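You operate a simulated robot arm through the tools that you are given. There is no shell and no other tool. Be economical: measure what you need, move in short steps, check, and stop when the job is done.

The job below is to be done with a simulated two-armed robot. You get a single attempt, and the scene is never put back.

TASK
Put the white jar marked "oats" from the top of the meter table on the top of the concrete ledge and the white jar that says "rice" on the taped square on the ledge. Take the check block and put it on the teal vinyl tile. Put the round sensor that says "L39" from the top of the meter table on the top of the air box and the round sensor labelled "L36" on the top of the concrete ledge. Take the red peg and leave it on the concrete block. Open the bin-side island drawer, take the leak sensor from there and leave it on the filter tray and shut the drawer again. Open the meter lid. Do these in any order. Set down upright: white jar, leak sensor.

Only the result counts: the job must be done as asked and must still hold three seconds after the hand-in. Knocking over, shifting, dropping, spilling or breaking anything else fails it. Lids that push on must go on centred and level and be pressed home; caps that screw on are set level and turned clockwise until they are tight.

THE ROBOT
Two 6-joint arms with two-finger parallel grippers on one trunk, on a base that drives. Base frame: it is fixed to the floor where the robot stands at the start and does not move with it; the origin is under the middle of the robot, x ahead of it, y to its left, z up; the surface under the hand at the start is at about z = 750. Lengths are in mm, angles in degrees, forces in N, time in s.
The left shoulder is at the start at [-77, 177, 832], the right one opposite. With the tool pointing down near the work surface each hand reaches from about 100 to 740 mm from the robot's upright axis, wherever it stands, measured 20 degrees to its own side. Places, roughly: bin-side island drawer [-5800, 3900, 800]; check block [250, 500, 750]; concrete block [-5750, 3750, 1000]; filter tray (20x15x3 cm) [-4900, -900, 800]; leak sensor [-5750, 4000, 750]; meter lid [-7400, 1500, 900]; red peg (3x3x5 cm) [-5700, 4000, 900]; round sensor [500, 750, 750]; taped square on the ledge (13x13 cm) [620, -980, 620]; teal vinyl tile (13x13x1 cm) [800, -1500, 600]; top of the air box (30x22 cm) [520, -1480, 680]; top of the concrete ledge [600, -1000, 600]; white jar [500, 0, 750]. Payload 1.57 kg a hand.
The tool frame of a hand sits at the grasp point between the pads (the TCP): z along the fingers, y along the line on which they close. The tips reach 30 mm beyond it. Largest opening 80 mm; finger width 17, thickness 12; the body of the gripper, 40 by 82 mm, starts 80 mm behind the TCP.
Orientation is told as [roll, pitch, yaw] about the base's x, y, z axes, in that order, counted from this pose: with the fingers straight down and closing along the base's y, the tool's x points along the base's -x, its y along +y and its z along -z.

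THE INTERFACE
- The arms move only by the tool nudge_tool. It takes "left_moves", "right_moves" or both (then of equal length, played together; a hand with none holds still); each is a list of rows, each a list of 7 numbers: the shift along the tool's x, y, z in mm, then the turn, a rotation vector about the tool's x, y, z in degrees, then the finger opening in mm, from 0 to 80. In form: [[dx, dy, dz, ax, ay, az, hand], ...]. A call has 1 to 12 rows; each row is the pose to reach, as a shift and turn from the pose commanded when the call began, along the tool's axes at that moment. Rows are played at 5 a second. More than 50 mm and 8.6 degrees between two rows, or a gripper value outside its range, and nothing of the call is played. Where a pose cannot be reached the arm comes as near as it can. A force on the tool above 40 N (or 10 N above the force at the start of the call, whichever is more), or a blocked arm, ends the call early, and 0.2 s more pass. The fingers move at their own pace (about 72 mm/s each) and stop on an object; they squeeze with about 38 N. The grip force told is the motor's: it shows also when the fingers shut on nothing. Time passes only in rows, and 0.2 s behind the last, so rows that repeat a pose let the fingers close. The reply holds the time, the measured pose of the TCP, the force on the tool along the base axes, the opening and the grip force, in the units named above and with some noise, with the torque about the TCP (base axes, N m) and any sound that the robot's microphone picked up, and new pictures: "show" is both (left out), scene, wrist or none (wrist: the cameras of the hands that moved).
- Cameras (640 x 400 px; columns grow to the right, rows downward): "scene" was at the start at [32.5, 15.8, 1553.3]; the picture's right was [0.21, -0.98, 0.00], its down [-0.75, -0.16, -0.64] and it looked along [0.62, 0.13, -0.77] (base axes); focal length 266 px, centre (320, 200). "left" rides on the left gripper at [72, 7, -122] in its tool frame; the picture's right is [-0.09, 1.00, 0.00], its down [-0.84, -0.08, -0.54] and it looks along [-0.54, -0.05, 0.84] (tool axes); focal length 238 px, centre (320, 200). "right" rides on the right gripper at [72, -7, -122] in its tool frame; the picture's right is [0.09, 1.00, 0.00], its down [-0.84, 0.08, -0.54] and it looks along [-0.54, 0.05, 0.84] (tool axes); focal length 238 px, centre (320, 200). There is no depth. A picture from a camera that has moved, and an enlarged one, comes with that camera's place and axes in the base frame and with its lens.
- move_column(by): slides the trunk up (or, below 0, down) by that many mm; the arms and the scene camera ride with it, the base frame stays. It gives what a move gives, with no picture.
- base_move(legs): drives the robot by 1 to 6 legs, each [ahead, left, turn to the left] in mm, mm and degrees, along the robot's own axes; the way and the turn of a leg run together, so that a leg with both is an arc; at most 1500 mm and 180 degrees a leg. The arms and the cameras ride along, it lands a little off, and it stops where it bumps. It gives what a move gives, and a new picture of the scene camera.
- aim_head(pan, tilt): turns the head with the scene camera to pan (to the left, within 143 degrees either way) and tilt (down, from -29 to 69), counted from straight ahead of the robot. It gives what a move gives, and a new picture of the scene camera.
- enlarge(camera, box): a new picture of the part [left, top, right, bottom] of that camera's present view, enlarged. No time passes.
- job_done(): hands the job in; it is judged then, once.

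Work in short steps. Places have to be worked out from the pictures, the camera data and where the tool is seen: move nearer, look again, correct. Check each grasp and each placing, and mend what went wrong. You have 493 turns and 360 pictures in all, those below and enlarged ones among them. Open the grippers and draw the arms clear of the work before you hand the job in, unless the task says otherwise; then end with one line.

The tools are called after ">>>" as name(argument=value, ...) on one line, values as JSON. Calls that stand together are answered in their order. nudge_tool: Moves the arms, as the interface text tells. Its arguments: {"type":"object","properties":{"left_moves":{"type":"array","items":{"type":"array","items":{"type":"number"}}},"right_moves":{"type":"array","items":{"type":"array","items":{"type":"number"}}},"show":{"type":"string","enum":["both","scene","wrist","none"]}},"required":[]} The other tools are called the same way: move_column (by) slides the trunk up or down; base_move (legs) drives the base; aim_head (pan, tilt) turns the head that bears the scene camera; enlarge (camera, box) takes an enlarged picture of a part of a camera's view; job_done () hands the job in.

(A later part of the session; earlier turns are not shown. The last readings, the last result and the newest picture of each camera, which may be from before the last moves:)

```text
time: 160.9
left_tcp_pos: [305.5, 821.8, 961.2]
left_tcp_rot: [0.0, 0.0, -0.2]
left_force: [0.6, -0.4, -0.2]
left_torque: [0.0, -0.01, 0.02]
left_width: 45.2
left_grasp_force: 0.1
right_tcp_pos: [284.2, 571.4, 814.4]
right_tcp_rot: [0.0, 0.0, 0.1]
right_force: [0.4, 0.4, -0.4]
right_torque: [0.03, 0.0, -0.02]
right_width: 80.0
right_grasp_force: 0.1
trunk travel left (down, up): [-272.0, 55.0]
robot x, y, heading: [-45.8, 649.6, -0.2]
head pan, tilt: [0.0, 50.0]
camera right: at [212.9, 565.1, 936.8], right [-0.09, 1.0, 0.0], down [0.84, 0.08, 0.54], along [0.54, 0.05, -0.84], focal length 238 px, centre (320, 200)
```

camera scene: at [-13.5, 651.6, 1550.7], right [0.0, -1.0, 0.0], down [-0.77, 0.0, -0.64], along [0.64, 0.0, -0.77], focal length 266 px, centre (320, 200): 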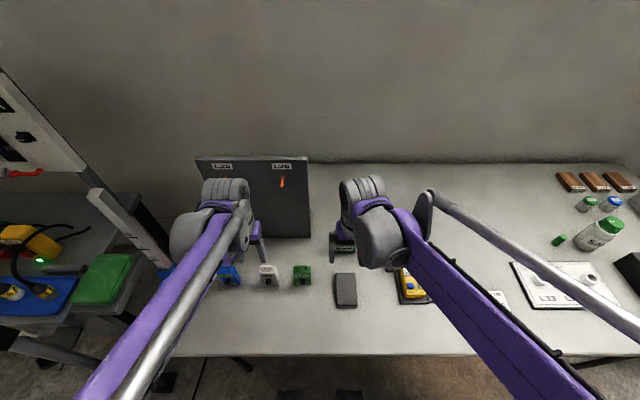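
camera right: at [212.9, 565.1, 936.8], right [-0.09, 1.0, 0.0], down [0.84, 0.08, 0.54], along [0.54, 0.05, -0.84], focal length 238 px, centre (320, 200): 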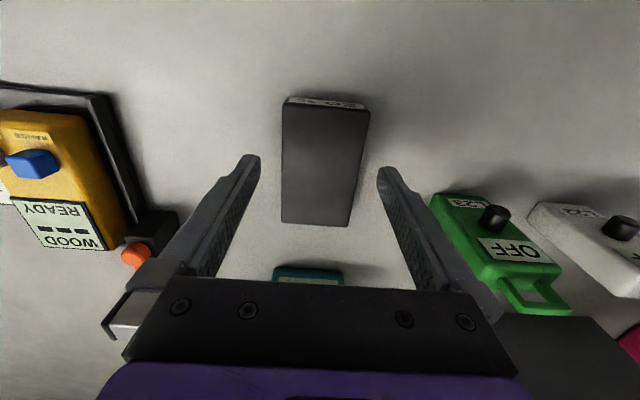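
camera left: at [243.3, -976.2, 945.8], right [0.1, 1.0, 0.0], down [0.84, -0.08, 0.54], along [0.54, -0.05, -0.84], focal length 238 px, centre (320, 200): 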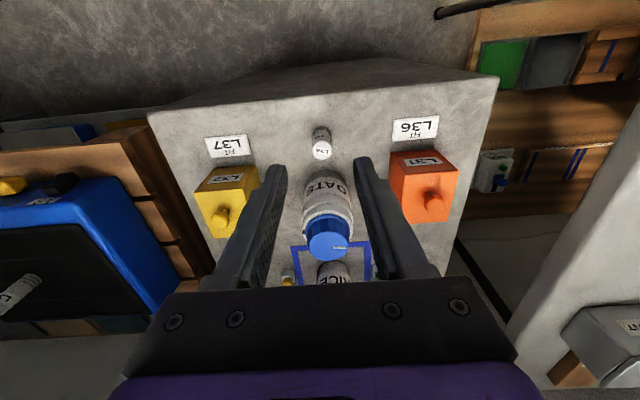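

>>> nudge_tool(right_moves=[[0, 1, 20, 0, 0, 0, 80], [0, 1, 31, 0, 0, 0, 80], [0, 1, 31, 0, 0, 0, 30], [0, 1, 31, 0, 0, 0, 30], [0, 1, 31, 0, 0, 0, 30]], show="none")

>>> nudge_tool(right_moves=[[0, 0, -10, 0, 0, 0, 30], [0, 0, -50, 0, 0, 0, 30], [0, 0, -95, 0, 0, 0, 30], [0, 0, -140, 0, 0, 0, 30], [0, 0, -180, 0, 0, 0, 30]])

```text
time: 162.1
left_tcp_pos: [304.2, 820.7, 960.5]
left_tcp_rot: [0.0, 0.0, -0.1]
left_force: [-0.5, -0.6, 0.3]
left_torque: [-0.03, -0.01, 0.01]
left_width: 45.1
left_grasp_force: 0.0
right_tcp_pos: [284.8, 571.5, 784.3]
right_tcp_rot: [-0.1, 0.1, 0.1]
right_force: [-0.5, 0.3, -0.5]
right_torque: [-0.02, 0.04, 0.0]
right_width: 59.6
right_grasp_force: 37.7
trunk travel left (down, up): [-272.0, 55.0]
robot x, y, heading: [-49.2, 650.6, -0.1]
head pan, tilt: [0.0, 50.0]
```

```text
time: 163.3
left_tcp_pos: [305.1, 822.0, 961.9]
left_tcp_rot: [0.0, -0.1, -0.2]
left_force: [0.0, 0.7, 0.1]
left_torque: [0.03, -0.01, 0.01]
left_width: 45.1
left_grasp_force: 0.0
right_tcp_pos: [284.8, 573.4, 965.5]
right_tcp_rot: [0.2, 0.2, 0.2]
right_force: [0.4, 0.0, -1.7]
right_torque: [0.02, 0.04, -0.01]
right_width: 59.4
right_grasp_force: 38.2
trunk travel left (down, up): [-272.0, 55.0]
robot x, y, heading: [-49.0, 652.2, 0.3]
head pan, tilt: [0.0, 50.0]
camera scene: at [-14.1, 651.4, 1550.7], right [0.0, -1.0, 0.0], down [-0.77, 0.0, -0.64], along [0.64, 0.0, -0.77], focal length 266 px, centre (320, 200)
camera right: at [213.1, 565.8, 1087.5], right [-0.09, 1.0, 0.0], down [0.84, 0.08, 0.54], along [0.54, 0.05, -0.84], focal length 238 px, centre (320, 200)
```

scene: 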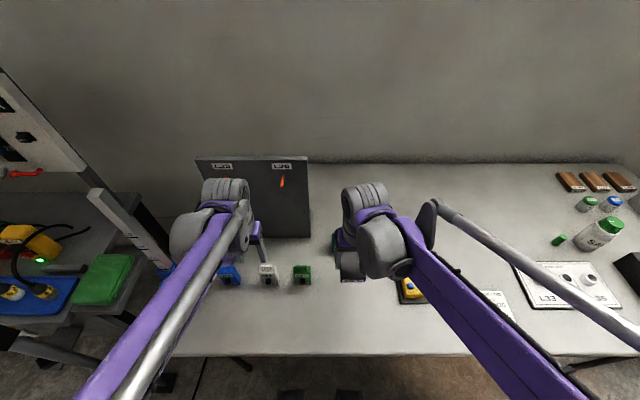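
right: 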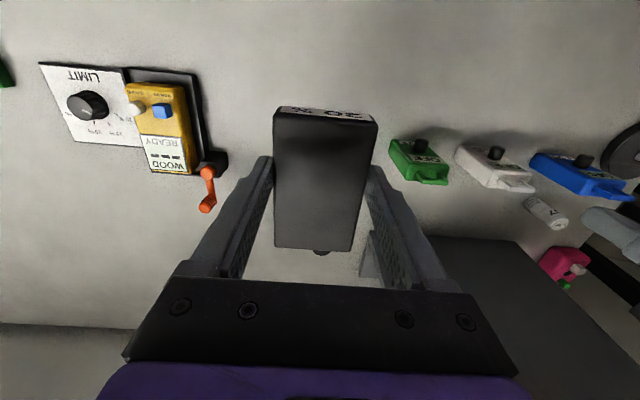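

Held. Back out, move the hand to its own side, and drive to the tile bench.

>>> base_move(legs=[[-400, 0, 0]])

>>> nudge_tool(right_moves=[[-15, -45, 0, 0, 0, 0, 30], [-30, -90, 0, 0, 0, 0, 30], [-45, -135, 0, 0, 0, 0, 30], [-60, -180, 0, 0, 0, 0, 30], [-75, -225, 0, 0, 0, 0, 30]], show="none")

>>> base_move(legs=[[0, -1000, 0], [0, -1045, 0]])

```text
time: 165.8
left_tcp_pos: [-95.0, 822.4, 961.1]
left_tcp_rot: [0.1, 0.0, 0.3]
left_force: [-0.5, 0.6, 0.2]
left_torque: [0.04, -0.02, 0.03]
left_width: 45.1
left_grasp_force: 0.0
right_tcp_pos: [-113.1, 574.2, 965.5]
right_tcp_rot: [0.0, 0.2, 0.4]
right_force: [0.1, -0.3, -2.7]
right_torque: [0.0, 0.04, 0.0]
right_width: 59.4
right_grasp_force: 37.8
trunk travel left (down, up): [-272.0, 55.0]
robot x, y, heading: [-450.4, 650.9, 0.2]
head pan, tilt: [0.0, 50.0]
camera scene: at [-412.4, 651.0, 1550.8], right [0.0, -1.0, 0.0], down [-0.77, 0.0, -0.64], along [0.64, 0.0, -0.77], focal length 266 px, centre (320, 200)
```

scene: 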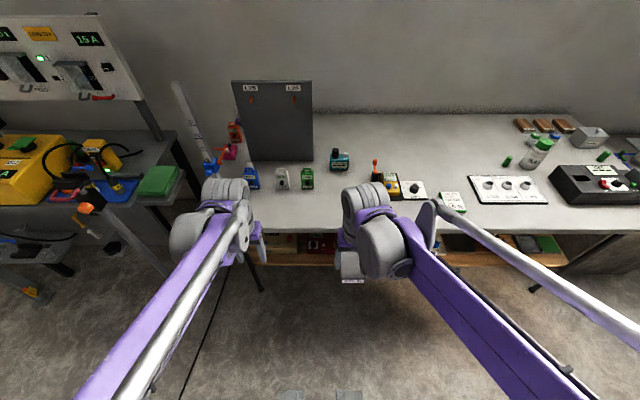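

```text
time: 167.0
left_tcp_pos: [-93.3, 820.9, 961.6]
left_tcp_rot: [0.0, 0.0, 0.1]
left_force: [0.4, -0.4, 0.0]
left_torque: [0.01, 0.01, -0.02]
left_width: 45.1
left_grasp_force: 0.1
right_tcp_pos: [-35.6, 347.9, 965.0]
right_tcp_rot: [0.1, 0.1, 0.4]
right_force: [-0.2, 0.1, -2.2]
right_torque: [-0.01, 0.03, -0.01]
right_width: 59.3
right_grasp_force: 37.9
trunk travel left (down, up): [-272.0, 55.0]
robot x, y, heading: [-445.6, 644.4, 0.2]
head pan, tilt: [0.0, 50.0]
```

```text
time: 185.0
left_tcp_pos: [-87.8, -1200.9, 960.4]
left_tcp_rot: [0.0, 0.0, 0.2]
left_force: [0.2, 1.0, 0.3]
left_torque: [-0.01, -0.01, -0.01]
left_width: 44.9
left_grasp_force: 0.0
right_tcp_pos: [-29.8, -1673.7, 966.1]
right_tcp_rot: [0.1, 0.1, 0.4]
right_force: [0.0, 0.4, -1.4]
right_torque: [-0.02, 0.01, 0.01]
right_width: 59.4
right_grasp_force: 37.8
trunk travel left (down, up): [-272.0, 55.0]
robot x, y, heading: [-441.0, -1374.0, 0.3]
head pan, tilt: [0.0, 50.0]
camera scene: at [-405.3, -1372.7, 1550.7], right [0.0, -1.0, 0.0], down [-0.77, 0.0, -0.64], along [0.64, 0.0, -0.77], focal length 266 px, centre (320, 200)
```

scene: 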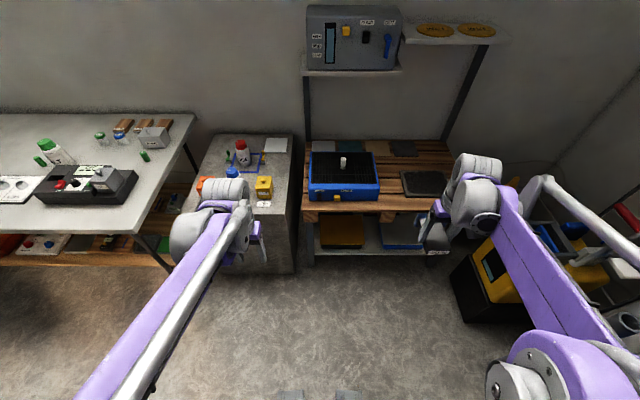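

Lower trunk, drive in to x≈100.

>>> move_column(by=-140)

>>> base_move(legs=[[470, 0, -0.3], [65, -15, 0]])

```text
time: 186.7
left_tcp_pos: [-87.0, -1201.2, 821.1]
left_tcp_rot: [0.1, 0.0, 0.2]
left_force: [-0.1, 0.1, 0.5]
left_torque: [0.04, -0.01, -0.01]
left_width: 45.2
left_grasp_force: 0.0
right_tcp_pos: [-30.2, -1674.7, 825.7]
right_tcp_rot: [-0.1, 0.1, 0.4]
right_force: [-0.6, -0.2, -2.0]
right_torque: [-0.05, 0.02, -0.01]
right_width: 59.5
right_grasp_force: 37.8
trunk travel left (down, up): [-132.0, 195.0]
robot x, y, heading: [-440.6, -1373.7, 0.5]
head pan, tilt: [0.0, 50.0]
```

```text
time: 190.2
left_tcp_pos: [443.8, -1240.4, 821.3]
left_tcp_rot: [0.1, -0.2, -1.3]
left_force: [0.1, -0.9, -0.5]
left_torque: [0.02, 0.0, -0.04]
left_width: 45.1
left_grasp_force: 0.2
right_tcp_pos: [488.0, -1716.1, 825.3]
right_tcp_rot: [0.1, 0.0, -1.0]
right_force: [-0.6, -0.9, -2.1]
right_torque: [0.04, 0.0, 0.0]
right_width: 59.4
right_grasp_force: 38.3
trunk travel left (down, up): [-132.0, 195.0]
robot x, y, heading: [86.4, -1401.8, -1.2]
head pan, tilt: [0.0, 50.0]
stopped in leg 2: the robot was blocked; the commanded pose is now the measured one
camera scene: at [132.1, -1404.7, 1410.5], right [-0.02, -1.0, 0.0], down [-0.76, 0.02, -0.64], along [0.64, -0.01, -0.77], focal length 266 px, centre (320, 200)
```

scene: 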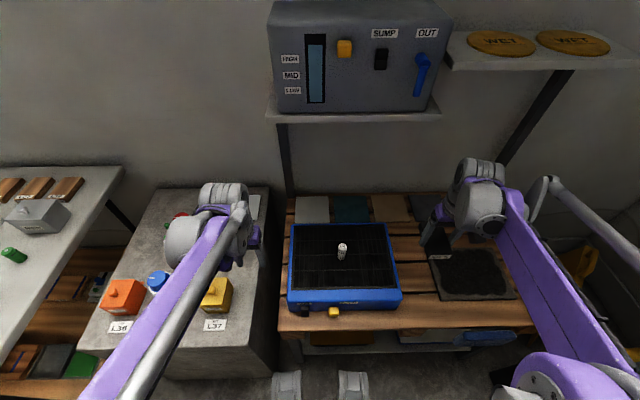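

Base met something at x≈86. Back off 10 mm and straighten.

>>> base_move(legs=[[-12, 0, 1.1]])

>>> nudge_tool(right_moves=[[-30, 0, 30, 0, 0, 0, 30], [-70, 0, 60, 0, 0, 0, 30], [-110, 0, 85, 0, 0, 0, 30], [-155, 0, 90, 0, 0, 0, 30]])

```text
time: 191.0
left_tcp_pos: [443.4, -1241.4, 820.7]
left_tcp_rot: [0.0, 0.0, -1.3]
left_force: [-1.0, 0.4, -0.4]
left_torque: [-0.02, -0.01, -0.01]
left_width: 45.2
left_grasp_force: 0.0
right_tcp_pos: [488.9, -1717.1, 825.7]
right_tcp_rot: [-0.1, 0.1, -1.1]
right_force: [-0.1, -0.6, -2.5]
right_torque: [0.01, 0.04, 0.0]
right_width: 59.4
right_grasp_force: 38.0
trunk travel left (down, up): [-132.0, 195.0]
robot x, y, heading: [85.1, -1403.3, -1.5]
head pan, tilt: [0.0, 50.0]
stopped in leg 1: the robot was blocked; the commanded pose is now the measured one
camera scene: at [132.2, -1405.1, 1410.4], right [-0.02, -1.0, 0.0], down [-0.77, 0.02, -0.64], along [0.64, -0.01, -0.77], focal length 266 px, centre (320, 200)
```

scene: 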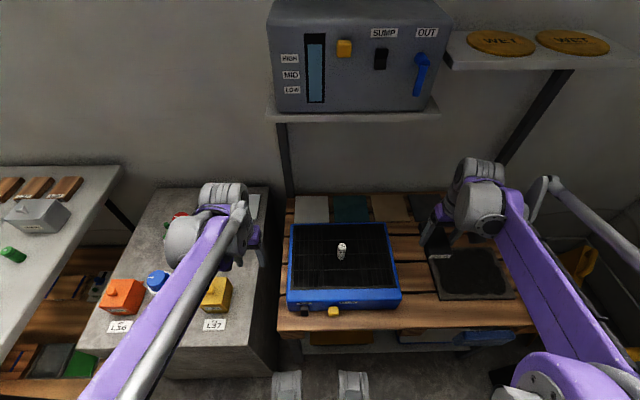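

```text
time: 192.0
left_tcp_pos: [444.0, -1242.1, 820.3]
left_tcp_rot: [0.1, 0.0, -1.3]
left_force: [1.1, 0.1, 0.5]
left_torque: [0.0, -0.01, 0.02]
left_width: 44.8
left_grasp_force: 0.0
right_tcp_pos: [644.7, -1719.8, 733.3]
right_tcp_rot: [0.0, 0.2, -1.1]
right_force: [0.6, -0.3, -1.8]
right_torque: [0.03, 0.04, 0.01]
right_width: 59.4
right_grasp_force: 38.3
trunk travel left (down, up): [-132.0, 195.0]
robot x, y, heading: [86.7, -1402.2, -1.0]
head pan, tilt: [0.0, 50.0]
camera scene: at [133.6, -1405.5, 1410.3], right [-0.02, -1.0, 0.0], down [-0.77, 0.02, -0.64], along [0.64, -0.01, -0.77], focal length 266 px, centre (320, 200)
camera right: at [572.9, -1724.1, 855.3], right [-0.07, 1.0, 0.0], down [0.84, 0.06, 0.54], along [0.54, 0.04, -0.84], focal length 238 px, centre (320, 200)
```

scene: 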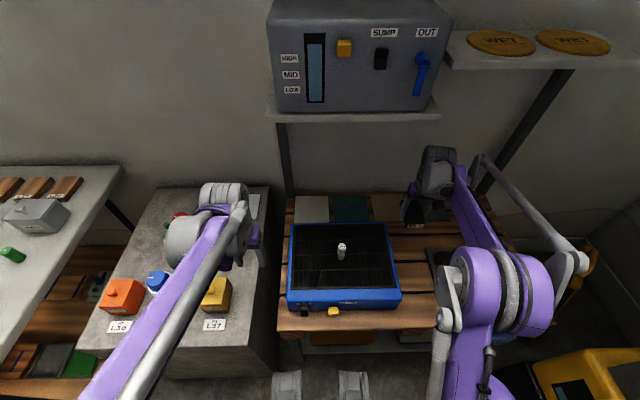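
right: 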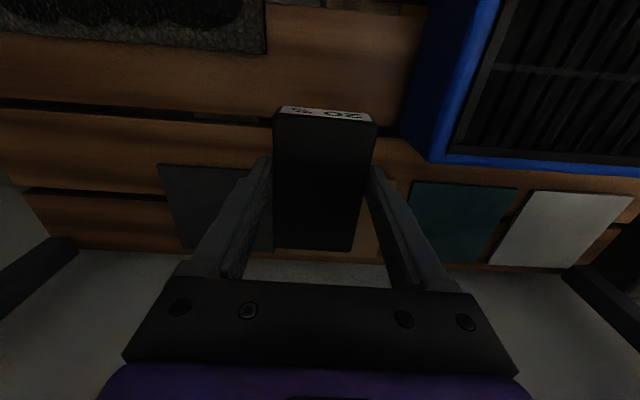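

>>> nudge_tool(right_moves=[[-18, 37, 0, 0, 0, -0.3, 30], [-36, 75, 0, 0, 0, -0.6, 30], [-55, 113, 0, 0, 0, -0.9, 30], [-73, 150, 0, 0, 0, -1.1, 30], [-92, 188, 0, 0, 0, -1.1, 30]])

```text
time: 193.2
left_tcp_pos: [443.1, -1241.2, 820.3]
left_tcp_rot: [0.0, 0.0, -1.3]
left_force: [-0.5, 0.6, -0.8]
left_torque: [-0.01, 0.01, 0.02]
left_width: 45.0
left_grasp_force: 0.1
right_tcp_pos: [739.1, -1531.5, 736.0]
right_tcp_rot: [0.0, 0.1, 0.0]
right_force: [-0.8, 0.2, -1.9]
right_torque: [-0.03, 0.06, -0.01]
right_width: 59.3
right_grasp_force: 38.1
trunk travel left (down, up): [-132.0, 195.0]
robot x, y, heading: [81.4, -1402.2, -1.2]
head pan, tilt: [0.0, 50.0]
camera scene: at [133.3, -1404.7, 1410.3], right [-0.02, -1.0, 0.0], down [-0.77, 0.02, -0.64], along [0.64, -0.01, -0.77], focal length 266 px, centre (320, 200)
camera right: at [668.3, -1537.8, 856.8], right [-0.09, 1.0, 0.0], down [0.84, 0.08, 0.54], along [0.54, 0.05, -0.84], focal length 238 px, centre (320, 200)
```

scene: 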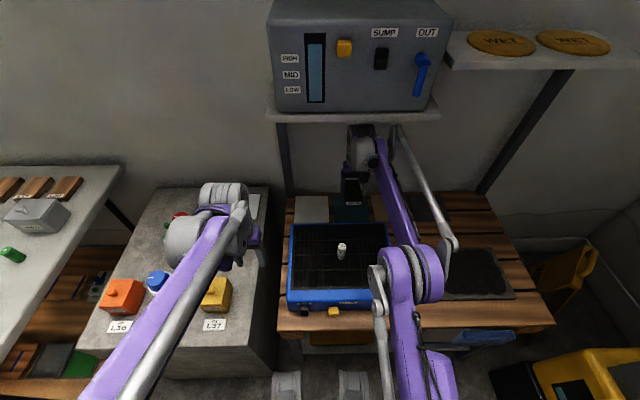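
right: 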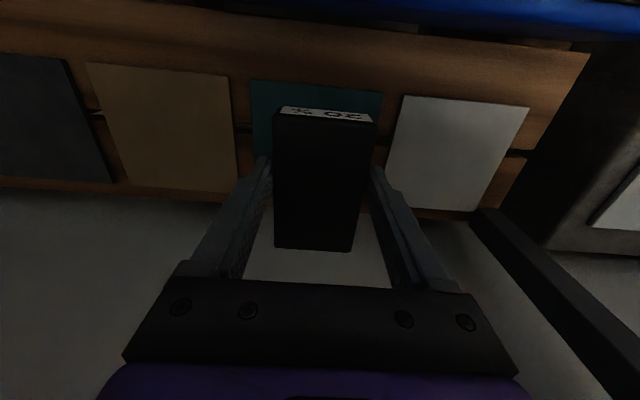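

Tile spans about x 700–825, y −1600…−1475. Shift 12 mm forward, 5 mm right, and lower.

>>> nudge_tool(right_moves=[[-4, -3, 30, 0, 0, 0, 30], [-8, -5, 60, 0, 0, 0, 30], [-12, -5, 76, 0, 0, 0, 30], [-12, -5, 82, 0, 0, 0, 30]], show="wrist")

```text
time: 194.2
left_tcp_pos: [443.6, -1241.0, 821.3]
left_tcp_rot: [-0.1, -0.1, -1.4]
left_force: [-0.5, 0.1, 0.5]
left_torque: [0.01, 0.0, 0.0]
left_width: 44.7
left_grasp_force: 0.1
right_tcp_pos: [751.5, -1536.6, 653.7]
right_tcp_rot: [0.0, 0.1, 0.1]
right_force: [0.5, 0.6, -2.1]
right_torque: [-0.01, 0.03, 0.01]
right_width: 59.5
right_grasp_force: 38.2
trunk travel left (down, up): [-132.0, 195.0]
robot x, y, heading: [84.8, -1406.2, -1.3]
head pan, tilt: [0.0, 50.0]
camera right: at [679.4, -1543.7, 774.4], right [-0.09, 1.0, 0.0], down [0.84, 0.08, 0.54], along [0.54, 0.05, -0.84], focal length 238 px, centre (320, 200)
```

right: 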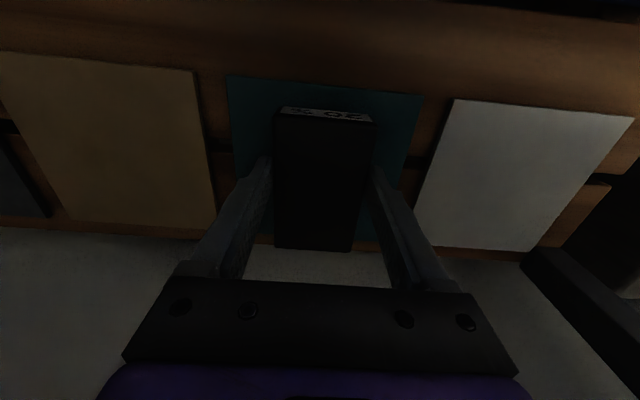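

>>> nudge_tool(right_moves=[[0, 0, 2, 0, 0, 0, 30], [0, 0, 4, 0, 0, 0, 30], [0, 0, 6, 0, 0, 0, 30], [0, 0, 8, 0, 0, 0, 30], [0, 0, 10, 0, 0, 0, 30], [0, 0, 12, 0, 0, 0, 30]], show="none")

```text
time: 195.6
left_tcp_pos: [443.5, -1240.7, 821.8]
left_tcp_rot: [0.0, 0.1, -1.2]
left_force: [-0.4, 0.1, -0.9]
left_torque: [0.02, 0.01, 0.0]
left_width: 45.1
left_grasp_force: 0.1
right_tcp_pos: [750.1, -1538.2, 641.1]
right_tcp_rot: [-0.1, 0.1, 0.1]
right_force: [0.1, 0.1, -2.7]
right_torque: [-0.01, 0.04, -0.01]
right_width: 59.4
right_grasp_force: 38.2
trunk travel left (down, up): [-132.0, 195.0]
robot x, y, heading: [87.0, -1406.7, -1.0]
head pan, tilt: [0.0, 50.0]
```

>>> nudge_tool(right_moves=[[0, 0, 2, 0, 0, 0, 30], [0, 0, 4, 0, 0, 0, 30], [0, 0, 6, 0, 0, 0, 30], [0, 0, 8, 0, 0, 0, 30], [0, 0, 10, 0, 0, 0, 30], [0, 0, 12, 0, 0, 0, 30]], show="wrist")

```text
time: 196.7
left_tcp_pos: [441.3, -1241.2, 821.8]
left_tcp_rot: [0.0, -0.2, -1.2]
left_force: [0.0, -0.8, 0.7]
left_torque: [-0.01, 0.01, 0.0]
left_width: 45.1
left_grasp_force: 0.2
right_tcp_pos: [749.0, -1537.7, 636.5]
right_tcp_rot: [0.0, 0.1, 0.1]
right_force: [-4.4, -0.6, 19.1]
right_torque: [-0.09, -0.3, -0.03]
right_width: 59.1
right_grasp_force: 38.0
trunk travel left (down, up): [-132.0, 195.0]
robot x, y, heading: [91.4, -1404.6, -1.0]
head pan, tilt: [0.0, 50.0]
stopped in row 5 (right hand): the force on the tool passed its limit at 43 N (the readings are from after the stop); the commanded pose is now the measured one
camera right: at [677.5, -1544.1, 757.6], right [-0.09, 1.0, 0.0], down [0.84, 0.08, 0.54], along [0.54, 0.05, -0.84], focal length 238 px, centre (320, 200)
```

right: 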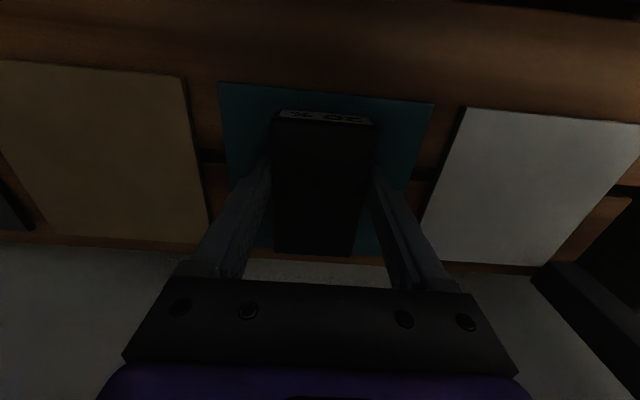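

On the tile. Open, rise 95 (stay below the shelf), retreat by the same route.

>>> nudge_tool(right_moves=[[0, 0, -1, 0, 0, 0, 70], [0, 0, -2, 0, 0, 0, 76], [0, 0, -2, 0, 0, 0, 76], [0, 0, -40, 0, 0, 0, 76], [0, 0, -80, 0, 0, 0, 76], [0, 0, -95, 0, 0, 0, 76]], show="wrist")

```text
time: 198.1
left_tcp_pos: [443.2, -1241.0, 821.8]
left_tcp_rot: [0.1, 0.0, -1.3]
left_force: [0.5, 0.8, -0.3]
left_torque: [-0.01, 0.01, 0.0]
left_width: 45.0
left_grasp_force: 0.0
right_tcp_pos: [751.5, -1537.3, 729.2]
right_tcp_rot: [0.0, 0.1, 0.1]
right_force: [0.0, 0.1, -0.7]
right_torque: [0.04, -0.03, -0.03]
right_width: 76.3
right_grasp_force: 0.1
trunk travel left (down, up): [-132.0, 195.0]
robot x, y, heading: [85.5, -1404.5, -1.4]
head pan, tilt: [0.0, 50.0]
camera right: at [679.1, -1544.1, 850.9], right [-0.09, 1.0, 0.0], down [0.84, 0.08, 0.54], along [0.54, 0.05, -0.84], focal length 238 px, centre (320, 200)
```

right: 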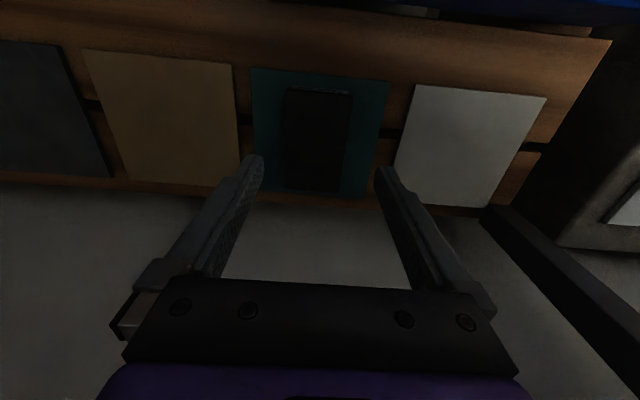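

Block is centred on the tile. Retreat the hand.

>>> nudge_tool(right_moves=[[20, -37, 0, 0, 0, 0, 76], [40, -75, 0, 0, 0, 0, 76], [60, -113, 0, 0, 0, 0, 76], [80, -150, 0, 0, 0, 0, 76], [105, -188, 0, 0, 0, 0, 60], [145, -188, -15, 0, 0, 0, 40], [185, -188, -40, 0, 0, 0, 40], [225, -188, -65, 0, 0, 0, 40], [265, -188, -90, 0, 0, 0, 40]])

```text
time: 200.1
left_tcp_pos: [443.6, -1242.0, 822.4]
left_tcp_rot: [0.0, -0.1, -1.3]
left_force: [-0.1, 0.6, 0.1]
left_torque: [-0.01, -0.02, -0.02]
left_width: 45.2
left_grasp_force: 0.0
right_tcp_pos: [485.6, -1725.5, 820.1]
right_tcp_rot: [0.0, 0.2, 0.1]
right_force: [0.8, -0.3, -0.7]
right_torque: [0.0, -0.01, 0.05]
right_width: 40.2
right_grasp_force: 0.0
trunk travel left (down, up): [-132.0, 195.0]
robot x, y, heading: [83.8, -1405.3, -1.1]
head pan, tilt: [0.0, 50.0]
camera scene: at [131.2, -1404.9, 1410.4], right [-0.02, -1.0, 0.0], down [-0.77, 0.02, -0.64], along [0.64, -0.01, -0.77], focal length 266 px, centre (320, 200)
camera right: at [413.6, -1732.2, 940.4], right [-0.09, 1.0, 0.0], down [0.84, 0.08, 0.54], along [0.54, 0.05, -0.84], focal length 238 px, centre (320, 200)
```

scene: 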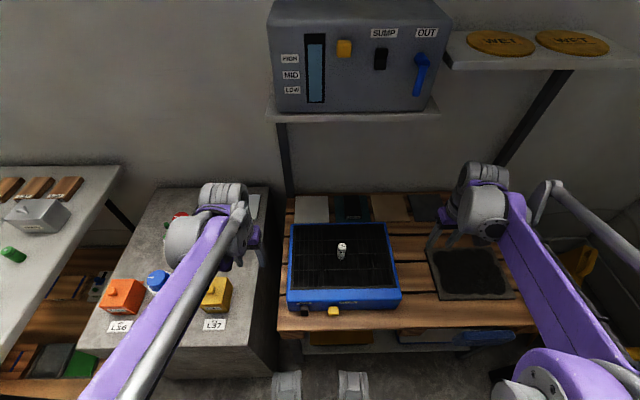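
right: 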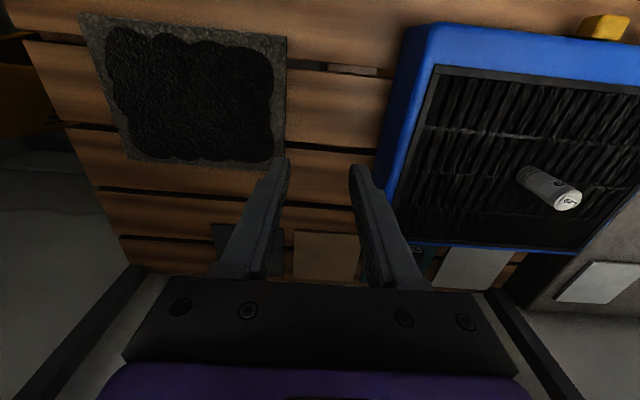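

Raise the trunk and back off.

>>> move_column(by=140)

>>> base_move(legs=[[-500, 0, 0]])

```text
time: 201.8
left_tcp_pos: [443.5, -1241.9, 960.9]
left_tcp_rot: [-0.1, 0.1, -1.3]
left_force: [-0.4, -0.7, -0.2]
left_torque: [0.03, -0.03, 0.0]
left_width: 45.1
left_grasp_force: 0.0
right_tcp_pos: [486.8, -1726.0, 960.4]
right_tcp_rot: [0.1, 0.1, 0.0]
right_force: [0.3, -0.2, -0.6]
right_torque: [0.0, 0.0, 0.01]
right_width: 39.9
right_grasp_force: 0.1
trunk travel left (down, up): [-272.0, 55.0]
robot x, y, heading: [85.2, -1406.2, -1.3]
head pan, tilt: [0.0, 50.0]
```

```text
time: 204.7
left_tcp_pos: [-55.6, -1231.8, 960.7]
left_tcp_rot: [0.0, 0.0, -1.6]
left_force: [0.4, 0.2, -0.1]
left_torque: [-0.01, -0.02, 0.01]
left_width: 44.9
left_grasp_force: 0.0
right_tcp_pos: [-15.8, -1715.6, 959.2]
right_tcp_rot: [0.0, 0.0, -0.3]
right_force: [-0.3, -0.7, -0.7]
right_torque: [0.0, -0.02, 0.0]
right_width: 39.9
right_grasp_force: 0.0
trunk travel left (down, up): [-272.0, 55.0]
robot x, y, heading: [-414.3, -1389.3, -1.6]
head pan, tilt: [0.0, 50.0]
camera scene: at [-379.9, -1392.5, 1550.8], right [-0.03, -1.0, 0.0], down [-0.77, 0.02, -0.64], along [0.64, -0.02, -0.77], focal length 266 px, centre (320, 200)
```

scene: 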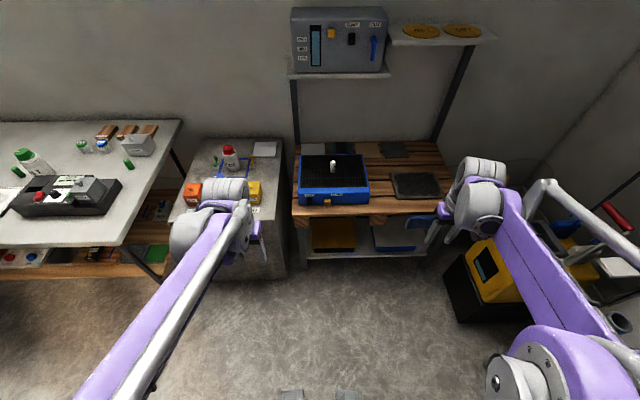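

Look behind before travelling.

>>> aim_head(pan=140, tilt=20)

>>> aim_head(pan=-140, tilt=20)

```text
time: 206.9
left_tcp_pos: [-55.7, -1230.6, 961.7]
left_tcp_rot: [0.0, -0.1, -1.6]
left_force: [1.0, 0.1, -0.1]
left_torque: [0.01, 0.01, -0.02]
left_width: 44.7
left_grasp_force: 0.1
right_tcp_pos: [-15.9, -1716.4, 958.8]
right_tcp_rot: [0.1, 0.1, -0.3]
right_force: [-0.2, 0.2, -0.7]
right_torque: [0.02, 0.02, 0.03]
right_width: 39.8
right_grasp_force: 0.1
trunk travel left (down, up): [-272.0, 55.0]
robot x, y, heading: [-415.9, -1390.5, -1.6]
head pan, tilt: [140.0, 20.0]
camera scene: at [-526.2, -1328.4, 1596.3], right [0.66, 0.75, 0.0], down [0.26, -0.23, -0.94], along [-0.7, 0.62, -0.34], focal length 266 px, centre (320, 200)
```

scene: 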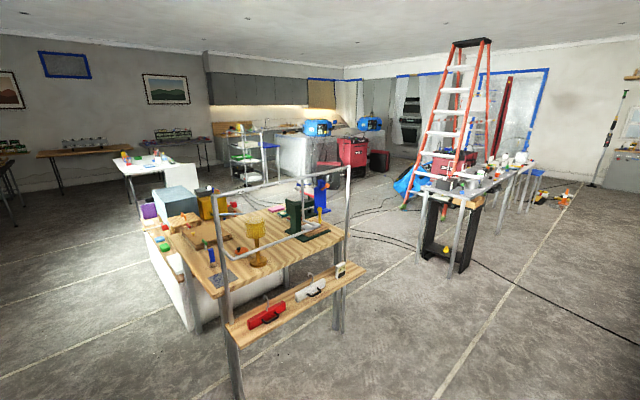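

```text
time: 210.8
left_tcp_pos: [-56.9, -1231.2, 961.1]
left_tcp_rot: [0.0, 0.0, -1.6]
left_force: [0.4, -0.4, -0.3]
left_torque: [0.04, 0.01, 0.01]
left_width: 44.7
left_grasp_force: 0.0
right_tcp_pos: [-16.5, -1717.1, 958.4]
right_tcp_rot: [0.0, 0.0, -0.4]
right_force: [0.2, 0.2, 0.2]
right_torque: [0.0, -0.02, -0.01]
right_width: 40.0
right_grasp_force: 0.0
trunk travel left (down, up): [-272.0, 55.0]
robot x, y, heading: [-410.5, -1387.1, -1.9]
head pan, tilt: [-140.0, 20.0]
camera scene: at [-529.7, -1448.1, 1596.3], right [-0.62, 0.78, 0.0], down [0.27, 0.21, -0.94], along [-0.74, -0.58, -0.34], focal length 266 px, centre (320, 200)
```

scene: 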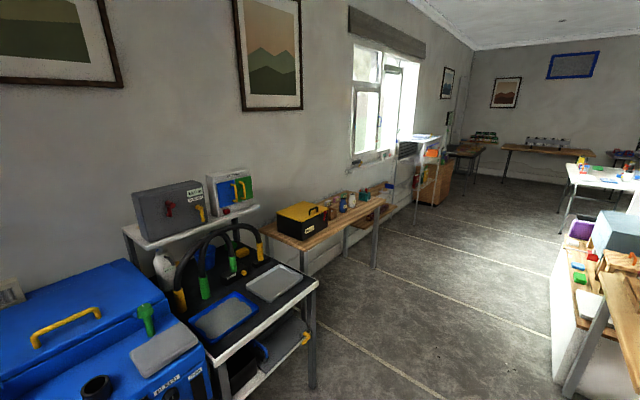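

Mapping the aisle: between the near island (y<-200) and the ladder table (y>1270). Drive to y≈500, turn around and look.

>>> base_move(legs=[[0, 1400, 0], [0, 500, 0], [0, 0, 90], [0, 0, 90]])

>>> aim_head(pan=0, tilt=20)

```text
time: 235.3
left_tcp_pos: [-718.2, 336.9, 960.1]
left_tcp_rot: [0.0, 0.0, 177.9]
left_force: [0.6, 0.2, 0.1]
left_torque: [0.02, 0.03, 0.0]
left_width: 44.8
left_grasp_force: 0.1
right_tcp_pos: [-753.3, 823.3, 958.5]
right_tcp_rot: [-0.1, 0.2, 179.1]
right_force: [-0.1, -0.4, -0.8]
right_torque: [0.02, 0.04, 0.0]
right_width: 39.8
right_grasp_force: 0.1
trunk travel left (down, up): [-272.0, 55.0]
robot x, y, heading: [-356.8, 493.2, 177.9]
head pan, tilt: [-140.0, 20.0]
camera scene: at [-245.2, 549.6, 1596.3], right [0.61, -0.79, 0.0], down [-0.27, -0.21, -0.94], along [0.74, 0.58, -0.34], focal length 266 px, centre (320, 200)
```

scene: 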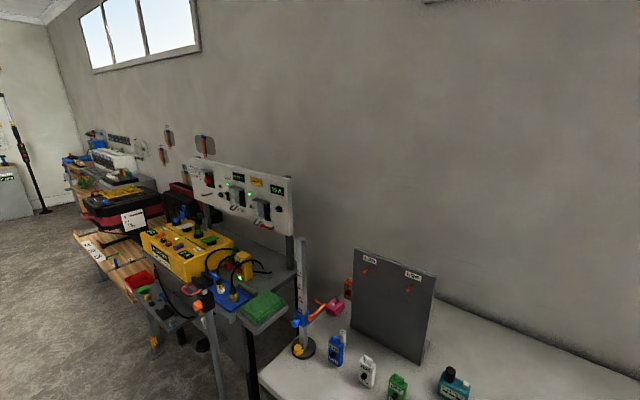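

```text
time: 237.5
left_tcp_pos: [-718.1, 337.6, 961.7]
left_tcp_rot: [0.1, 0.0, 177.9]
left_force: [-1.3, -1.0, -0.3]
left_torque: [0.01, 0.03, -0.01]
left_width: 44.8
left_grasp_force: 0.1
right_tcp_pos: [-753.3, 823.7, 959.3]
right_tcp_rot: [-0.1, 0.1, 179.2]
right_force: [0.3, 0.4, -0.2]
right_torque: [-0.02, -0.01, 0.0]
right_width: 40.0
right_grasp_force: 0.0
trunk travel left (down, up): [-272.0, 55.0]
robot x, y, heading: [-355.8, 495.3, 178.0]
head pan, tilt: [0.0, 20.0]
camera scene: at [-411.9, 496.2, 1596.3], right [0.04, 1.0, 0.0], down [0.34, -0.01, -0.94], along [-0.94, 0.04, -0.34], focal length 266 px, centre (320, 200)
```

scene: 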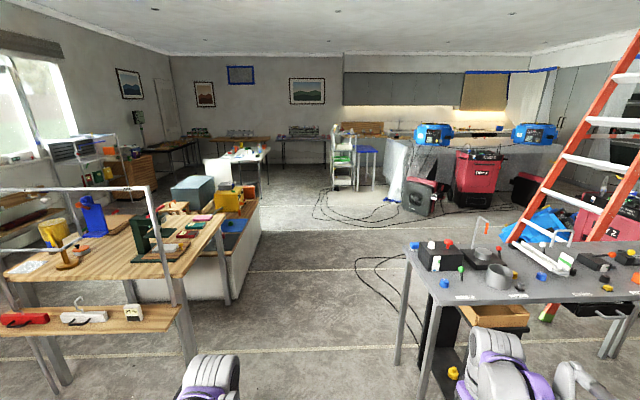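

Clear aisle ahead. Drive 2.5 m toward the kitchen side and look again.

>>> base_move(legs=[[1400, 0, 0], [1100, 0, 0]])

>>> aim_head(pan=-40, tilt=15)

```text
time: 249.7
left_tcp_pos: [-3213.9, 436.7, 961.4]
left_tcp_rot: [0.1, 0.0, 177.4]
left_force: [0.4, 0.2, 1.1]
left_torque: [0.01, 0.0, 0.01]
left_width: 44.9
left_grasp_force: 0.0
right_tcp_pos: [-3245.3, 921.4, 959.0]
right_tcp_rot: [0.0, 0.1, 178.8]
right_force: [0.7, 0.2, -1.2]
right_torque: [-0.01, -0.02, -0.01]
right_width: 40.0
right_grasp_force: 0.1
trunk travel left (down, up): [-272.0, 55.0]
robot x, y, heading: [-2856.4, 589.9, 177.4]
head pan, tilt: [0.0, 20.0]
camera scene: at [-2906.2, 592.6, 1596.3], right [0.04, 1.0, 0.0], down [0.34, -0.02, -0.94], along [-0.94, 0.04, -0.34], focal length 266 px, centre (320, 200)
```

scene: 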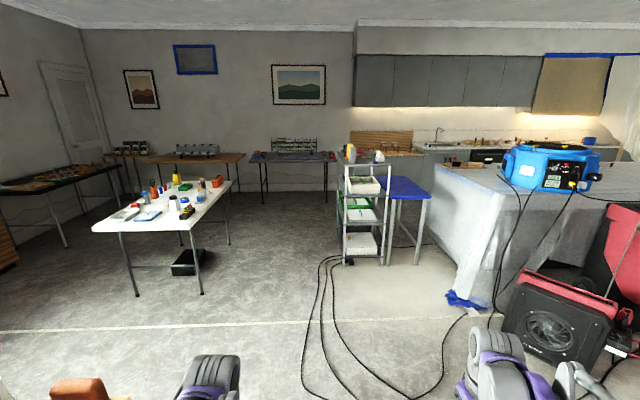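

```text
time: 250.8
left_tcp_pos: [-3214.9, 435.8, 961.6]
left_tcp_rot: [0.1, 0.0, 177.4]
left_force: [-0.2, 0.4, 0.3]
left_torque: [0.0, -0.03, -0.01]
left_width: 44.9
left_grasp_force: 0.1
right_tcp_pos: [-3245.6, 921.9, 959.3]
right_tcp_rot: [-0.1, 0.1, 178.8]
right_force: [0.5, 0.2, 0.7]
right_torque: [0.01, 0.0, -0.01]
right_width: 39.8
right_grasp_force: 0.0
trunk travel left (down, up): [-272.0, 55.0]
robot x, y, heading: [-2852.6, 591.2, 177.4]
head pan, tilt: [-40.0, 15.0]
camera scene: at [-2881.9, 651.6, 1604.4], right [0.68, 0.74, 0.0], down [0.19, -0.17, -0.97], along [-0.71, 0.65, -0.26], focal length 266 px, centre (320, 200)
```

scene: 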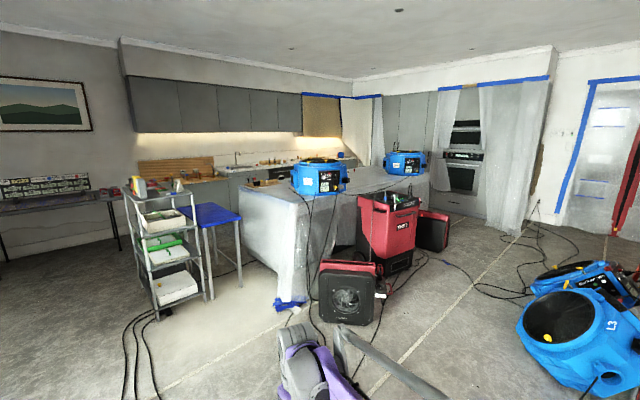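

>>> aim_head(pan=35, tilt=30)

```text
time: 252.2
left_tcp_pos: [-3213.6, 436.1, 961.0]
left_tcp_rot: [-0.1, 0.1, 177.4]
left_force: [-0.1, -0.6, 0.7]
left_torque: [-0.03, 0.03, 0.0]
left_width: 45.0
left_grasp_force: 0.1
right_tcp_pos: [-3245.5, 922.5, 958.5]
right_tcp_rot: [0.0, 0.0, 178.8]
right_force: [0.0, 0.7, 1.2]
right_torque: [0.04, 0.01, -0.01]
right_width: 39.9
right_grasp_force: 0.1
trunk travel left (down, up): [-272.0, 55.0]
robot x, y, heading: [-2852.7, 587.9, 177.4]
head pan, tilt: [35.0, 30.0]
camera scene: at [-2889.4, 540.0, 1580.2], right [-0.54, 0.84, 0.0], down [0.42, 0.27, -0.87], along [-0.73, -0.46, -0.5], focal length 266 px, centre (320, 200)
```

scene: 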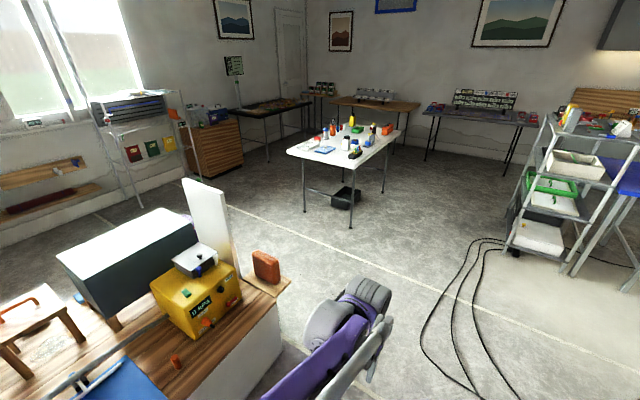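

The near cabinet ends at x≈-3400; floor cables loop at about (-4000,553). Drive to x≈-3720, strafe left to y≈200, then ahead.

>>> base_move(legs=[[865, 25, 0], [0, 400, 2.6]])

```text
time: 260.5
left_tcp_pos: [-4088.7, 39.4, 961.0]
left_tcp_rot: [-0.1, 0.0, 179.8]
left_force: [0.2, 0.0, 0.0]
left_torque: [0.01, -0.01, -0.02]
left_width: 45.1
left_grasp_force: 0.2
right_tcp_pos: [-4140.4, 522.7, 959.2]
right_tcp_rot: [-0.1, 0.1, -178.8]
right_force: [-0.4, -0.3, -0.5]
right_torque: [-0.03, -0.02, -0.04]
right_width: 40.0
right_grasp_force: 0.0
trunk travel left (down, up): [-272.0, 55.0]
robot x, y, heading: [-3730.9, 209.7, 179.7]
head pan, tilt: [35.0, 30.0]
camera scene: at [-3768.4, 156.3, 1580.2], right [-0.57, 0.82, 0.0], down [0.41, 0.29, -0.87], along [-0.71, -0.49, -0.5], focal length 266 px, centre (320, 200)
```

scene: 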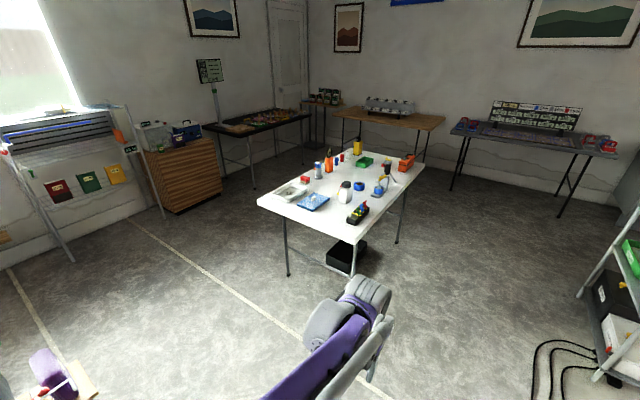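

Filter tray confirmed on the white table. Continue down the passage to x≈-6000 and look toward the kitchen aisle.

>>> base_move(legs=[[1200, 0, 0], [1100, 0, 0]])

>>> aim_head(pan=-80, tilt=25)

```text
time: 271.9
left_tcp_pos: [-6401.3, 77.1, 960.3]
left_tcp_rot: [0.0, 0.1, 178.8]
left_force: [-0.3, -0.6, 0.1]
left_torque: [0.0, 0.02, 0.0]
left_width: 45.0
left_grasp_force: 0.1
right_tcp_pos: [-6446.6, 562.5, 959.8]
right_tcp_rot: [0.1, 0.2, -179.9]
right_force: [0.0, 0.3, 0.9]
right_torque: [0.0, -0.01, 0.01]
right_width: 40.1
right_grasp_force: 0.0
trunk travel left (down, up): [-272.0, 55.0]
robot x, y, heading: [-6044.3, 242.6, 178.8]
head pan, tilt: [35.0, 30.0]
camera scene: at [-6080.0, 189.3, 1580.2], right [-0.56, 0.83, 0.0], down [0.42, 0.28, -0.87], along [-0.72, -0.48, -0.5], focal length 266 px, centre (320, 200)
```

scene: 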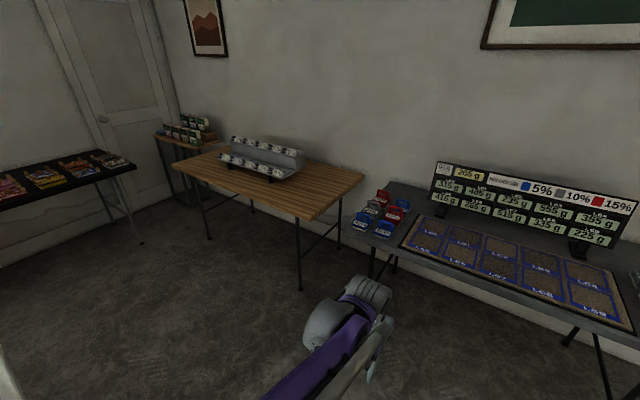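

```text
time: 273.8
left_tcp_pos: [-6401.9, 77.6, 960.6]
left_tcp_rot: [0.1, 0.0, 178.8]
left_force: [0.5, 0.0, 1.0]
left_torque: [-0.01, 0.0, -0.01]
left_width: 44.9
left_grasp_force: 0.1
right_tcp_pos: [-6444.7, 562.1, 959.3]
right_tcp_rot: [0.0, 0.1, -180.0]
right_force: [-0.5, -0.1, -0.2]
right_torque: [-0.02, -0.01, -0.01]
right_width: 40.1
right_grasp_force: 0.0
trunk travel left (down, up): [-272.0, 55.0]
robot x, y, heading: [-6044.4, 239.9, 178.9]
head pan, tilt: [-80.0, 25.0]
camera scene: at [-6018.8, 330.7, 1588.2], right [0.99, 0.15, 0.0], down [0.06, -0.42, -0.91], along [-0.14, 0.9, -0.42], focal length 266 px, centre (320, 200)
```

scene: 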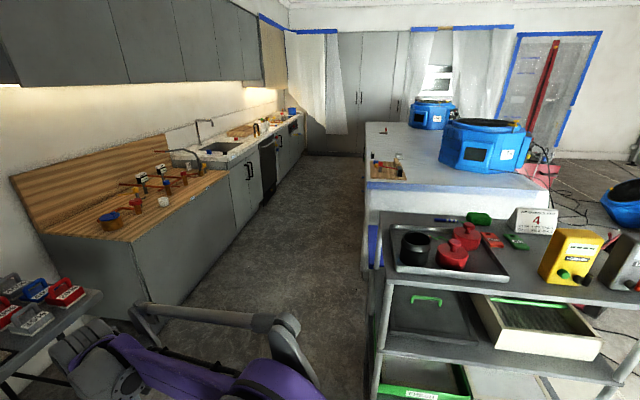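

>>> enlarge(camera="scene", box=[50, 140, 250, 265])

>>> enlarge(camera="scene", box=[350, 90, 550, 215])

```text
3.20 times, centred on (150, 202) of scene
camera zoom: at [-6018.8, 330.7, 1588.2], right [0.99, 0.15, 0.0], down [0.06, -0.42, -0.91], along [-0.14, 0.9, -0.42], focal length 851 px, centre (864, 192)
```

zoom: 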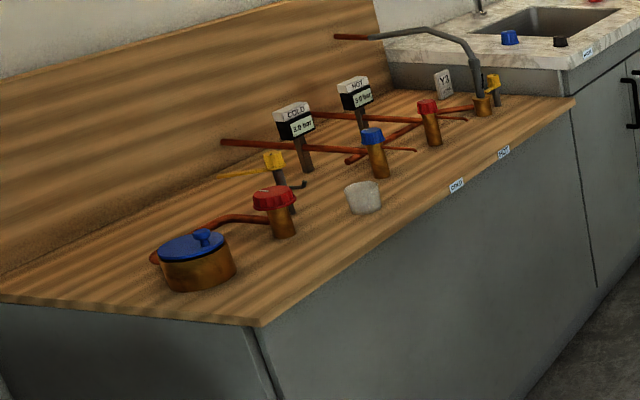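

```text
3.20 times, centred on (450, 152) of scene
camera zoom: at [-6018.8, 330.7, 1588.2], right [0.99, 0.15, 0.0], down [0.06, -0.42, -0.91], along [-0.14, 0.9, -0.42], focal length 851 px, centre (-96, 352)
```

zoom: 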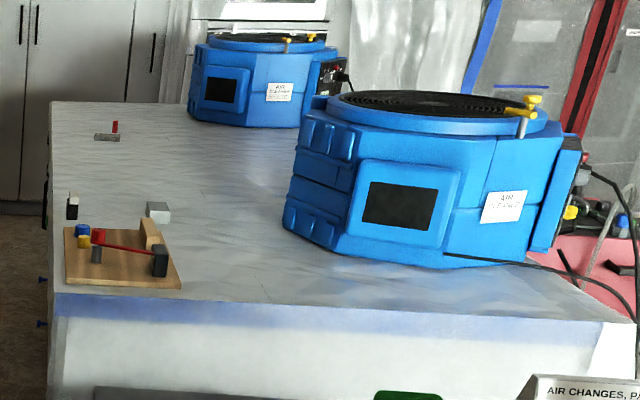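

The meter is the brass pot with blue lid at ≈[-7230,1330,930]. Raise the trunk and drive to about (-6600,1300).

>>> move_column(by=55)

>>> base_move(legs=[[540, 0, 1.1], [0, -1050, 0]])

>>> aim_head(pan=5, tilt=45)

```text
time: 274.8
left_tcp_pos: [-6401.3, 78.0, 1017.1]
left_tcp_rot: [-0.1, 0.0, 178.8]
left_force: [-0.1, 0.8, 0.0]
left_torque: [0.02, 0.04, 0.0]
left_width: 44.9
left_grasp_force: 0.0
right_tcp_pos: [-6445.4, 562.2, 1014.9]
right_tcp_rot: [-0.1, 0.1, -180.0]
right_force: [0.4, 0.4, -0.3]
right_torque: [-0.03, 0.01, 0.01]
right_width: 39.8
right_grasp_force: 0.0
trunk travel left (down, up): [-327.0, 0.0]
robot x, y, heading: [-6044.6, 241.2, 178.8]
head pan, tilt: [-80.0, 25.0]
```

```text
time: 287.1
left_tcp_pos: [-6938.4, 1129.5, 1016.0]
left_tcp_rot: [0.1, -0.1, 179.8]
left_force: [0.0, -0.1, -0.2]
left_torque: [-0.01, -0.01, -0.01]
left_width: 45.0
left_grasp_force: 0.0
right_tcp_pos: [-6990.5, 1613.6, 1013.3]
right_tcp_rot: [0.0, 0.2, -178.7]
right_force: [0.7, 0.7, 0.5]
right_torque: [0.0, -0.02, -0.03]
right_width: 40.1
right_grasp_force: 0.1
trunk travel left (down, up): [-327.0, 0.0]
robot x, y, heading: [-6582.7, 1299.2, 179.9]
head pan, tilt: [-80.0, 25.0]
camera scene: at [-6557.1, 1391.4, 1646.0], right [0.98, 0.17, 0.0], down [0.07, -0.42, -0.91], along [-0.16, 0.89, -0.42], focal length 266 px, centre (320, 200)
```

scene: 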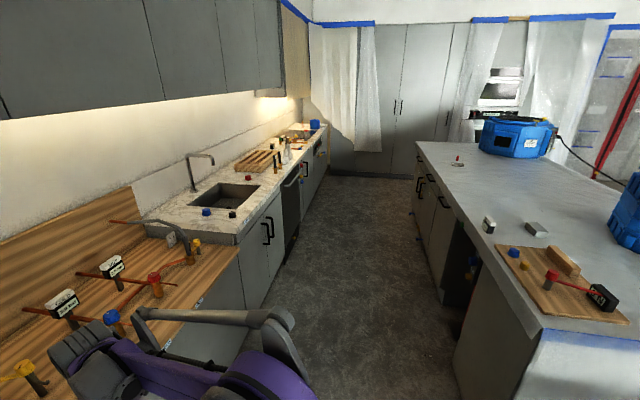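

```text
time: 288.6
left_tcp_pos: [-6937.0, 1130.3, 1015.7]
left_tcp_rot: [0.0, 0.0, 179.9]
left_force: [0.0, 0.7, 0.4]
left_torque: [0.0, -0.04, 0.0]
left_width: 44.7
left_grasp_force: 0.1
right_tcp_pos: [-6991.5, 1613.6, 1014.9]
right_tcp_rot: [0.0, 0.0, -178.7]
right_force: [0.1, 0.2, 0.2]
right_torque: [0.02, -0.01, -0.02]
right_width: 39.8
right_grasp_force: 0.1
trunk travel left (down, up): [-327.0, 0.0]
robot x, y, heading: [-6585.1, 1304.7, 180.0]
head pan, tilt: [5.0, 45.0]
camera scene: at [-6622.2, 1293.7, 1615.5], right [-0.09, 1.0, 0.0], down [0.7, 0.06, -0.71], along [-0.7, -0.06, -0.71], focal length 266 px, centre (320, 200)
```

scene: 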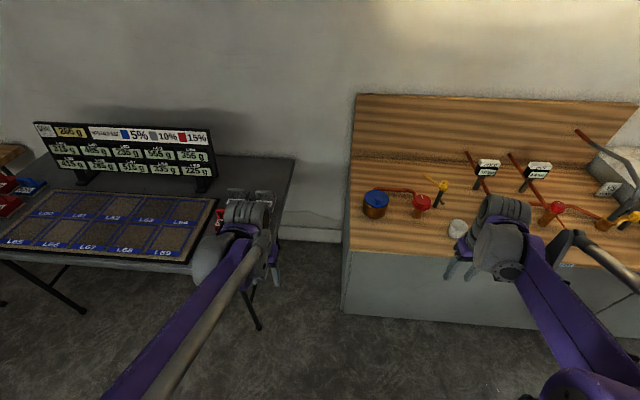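

>>> enlarge(camera="scene", box=[345, 170, 465, 245])

```text
5.33 times, centred on (405, 208) of scene
camera zoom: at [-6622.2, 1293.7, 1615.5], right [-0.09, 1.0, 0.0], down [0.7, 0.06, -0.71], along [-0.7, -0.06, -0.71], focal length 1418 px, centre (-133, 160)
```

zoom: 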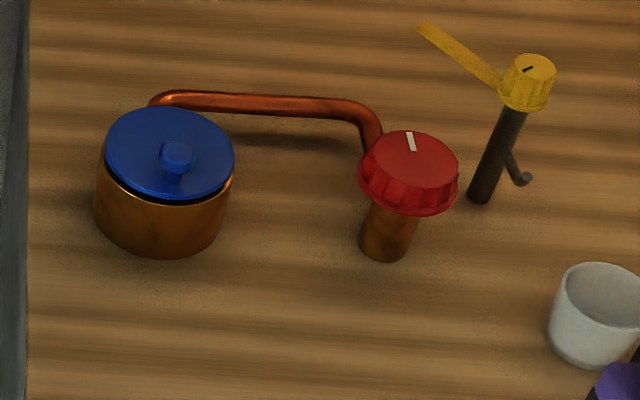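

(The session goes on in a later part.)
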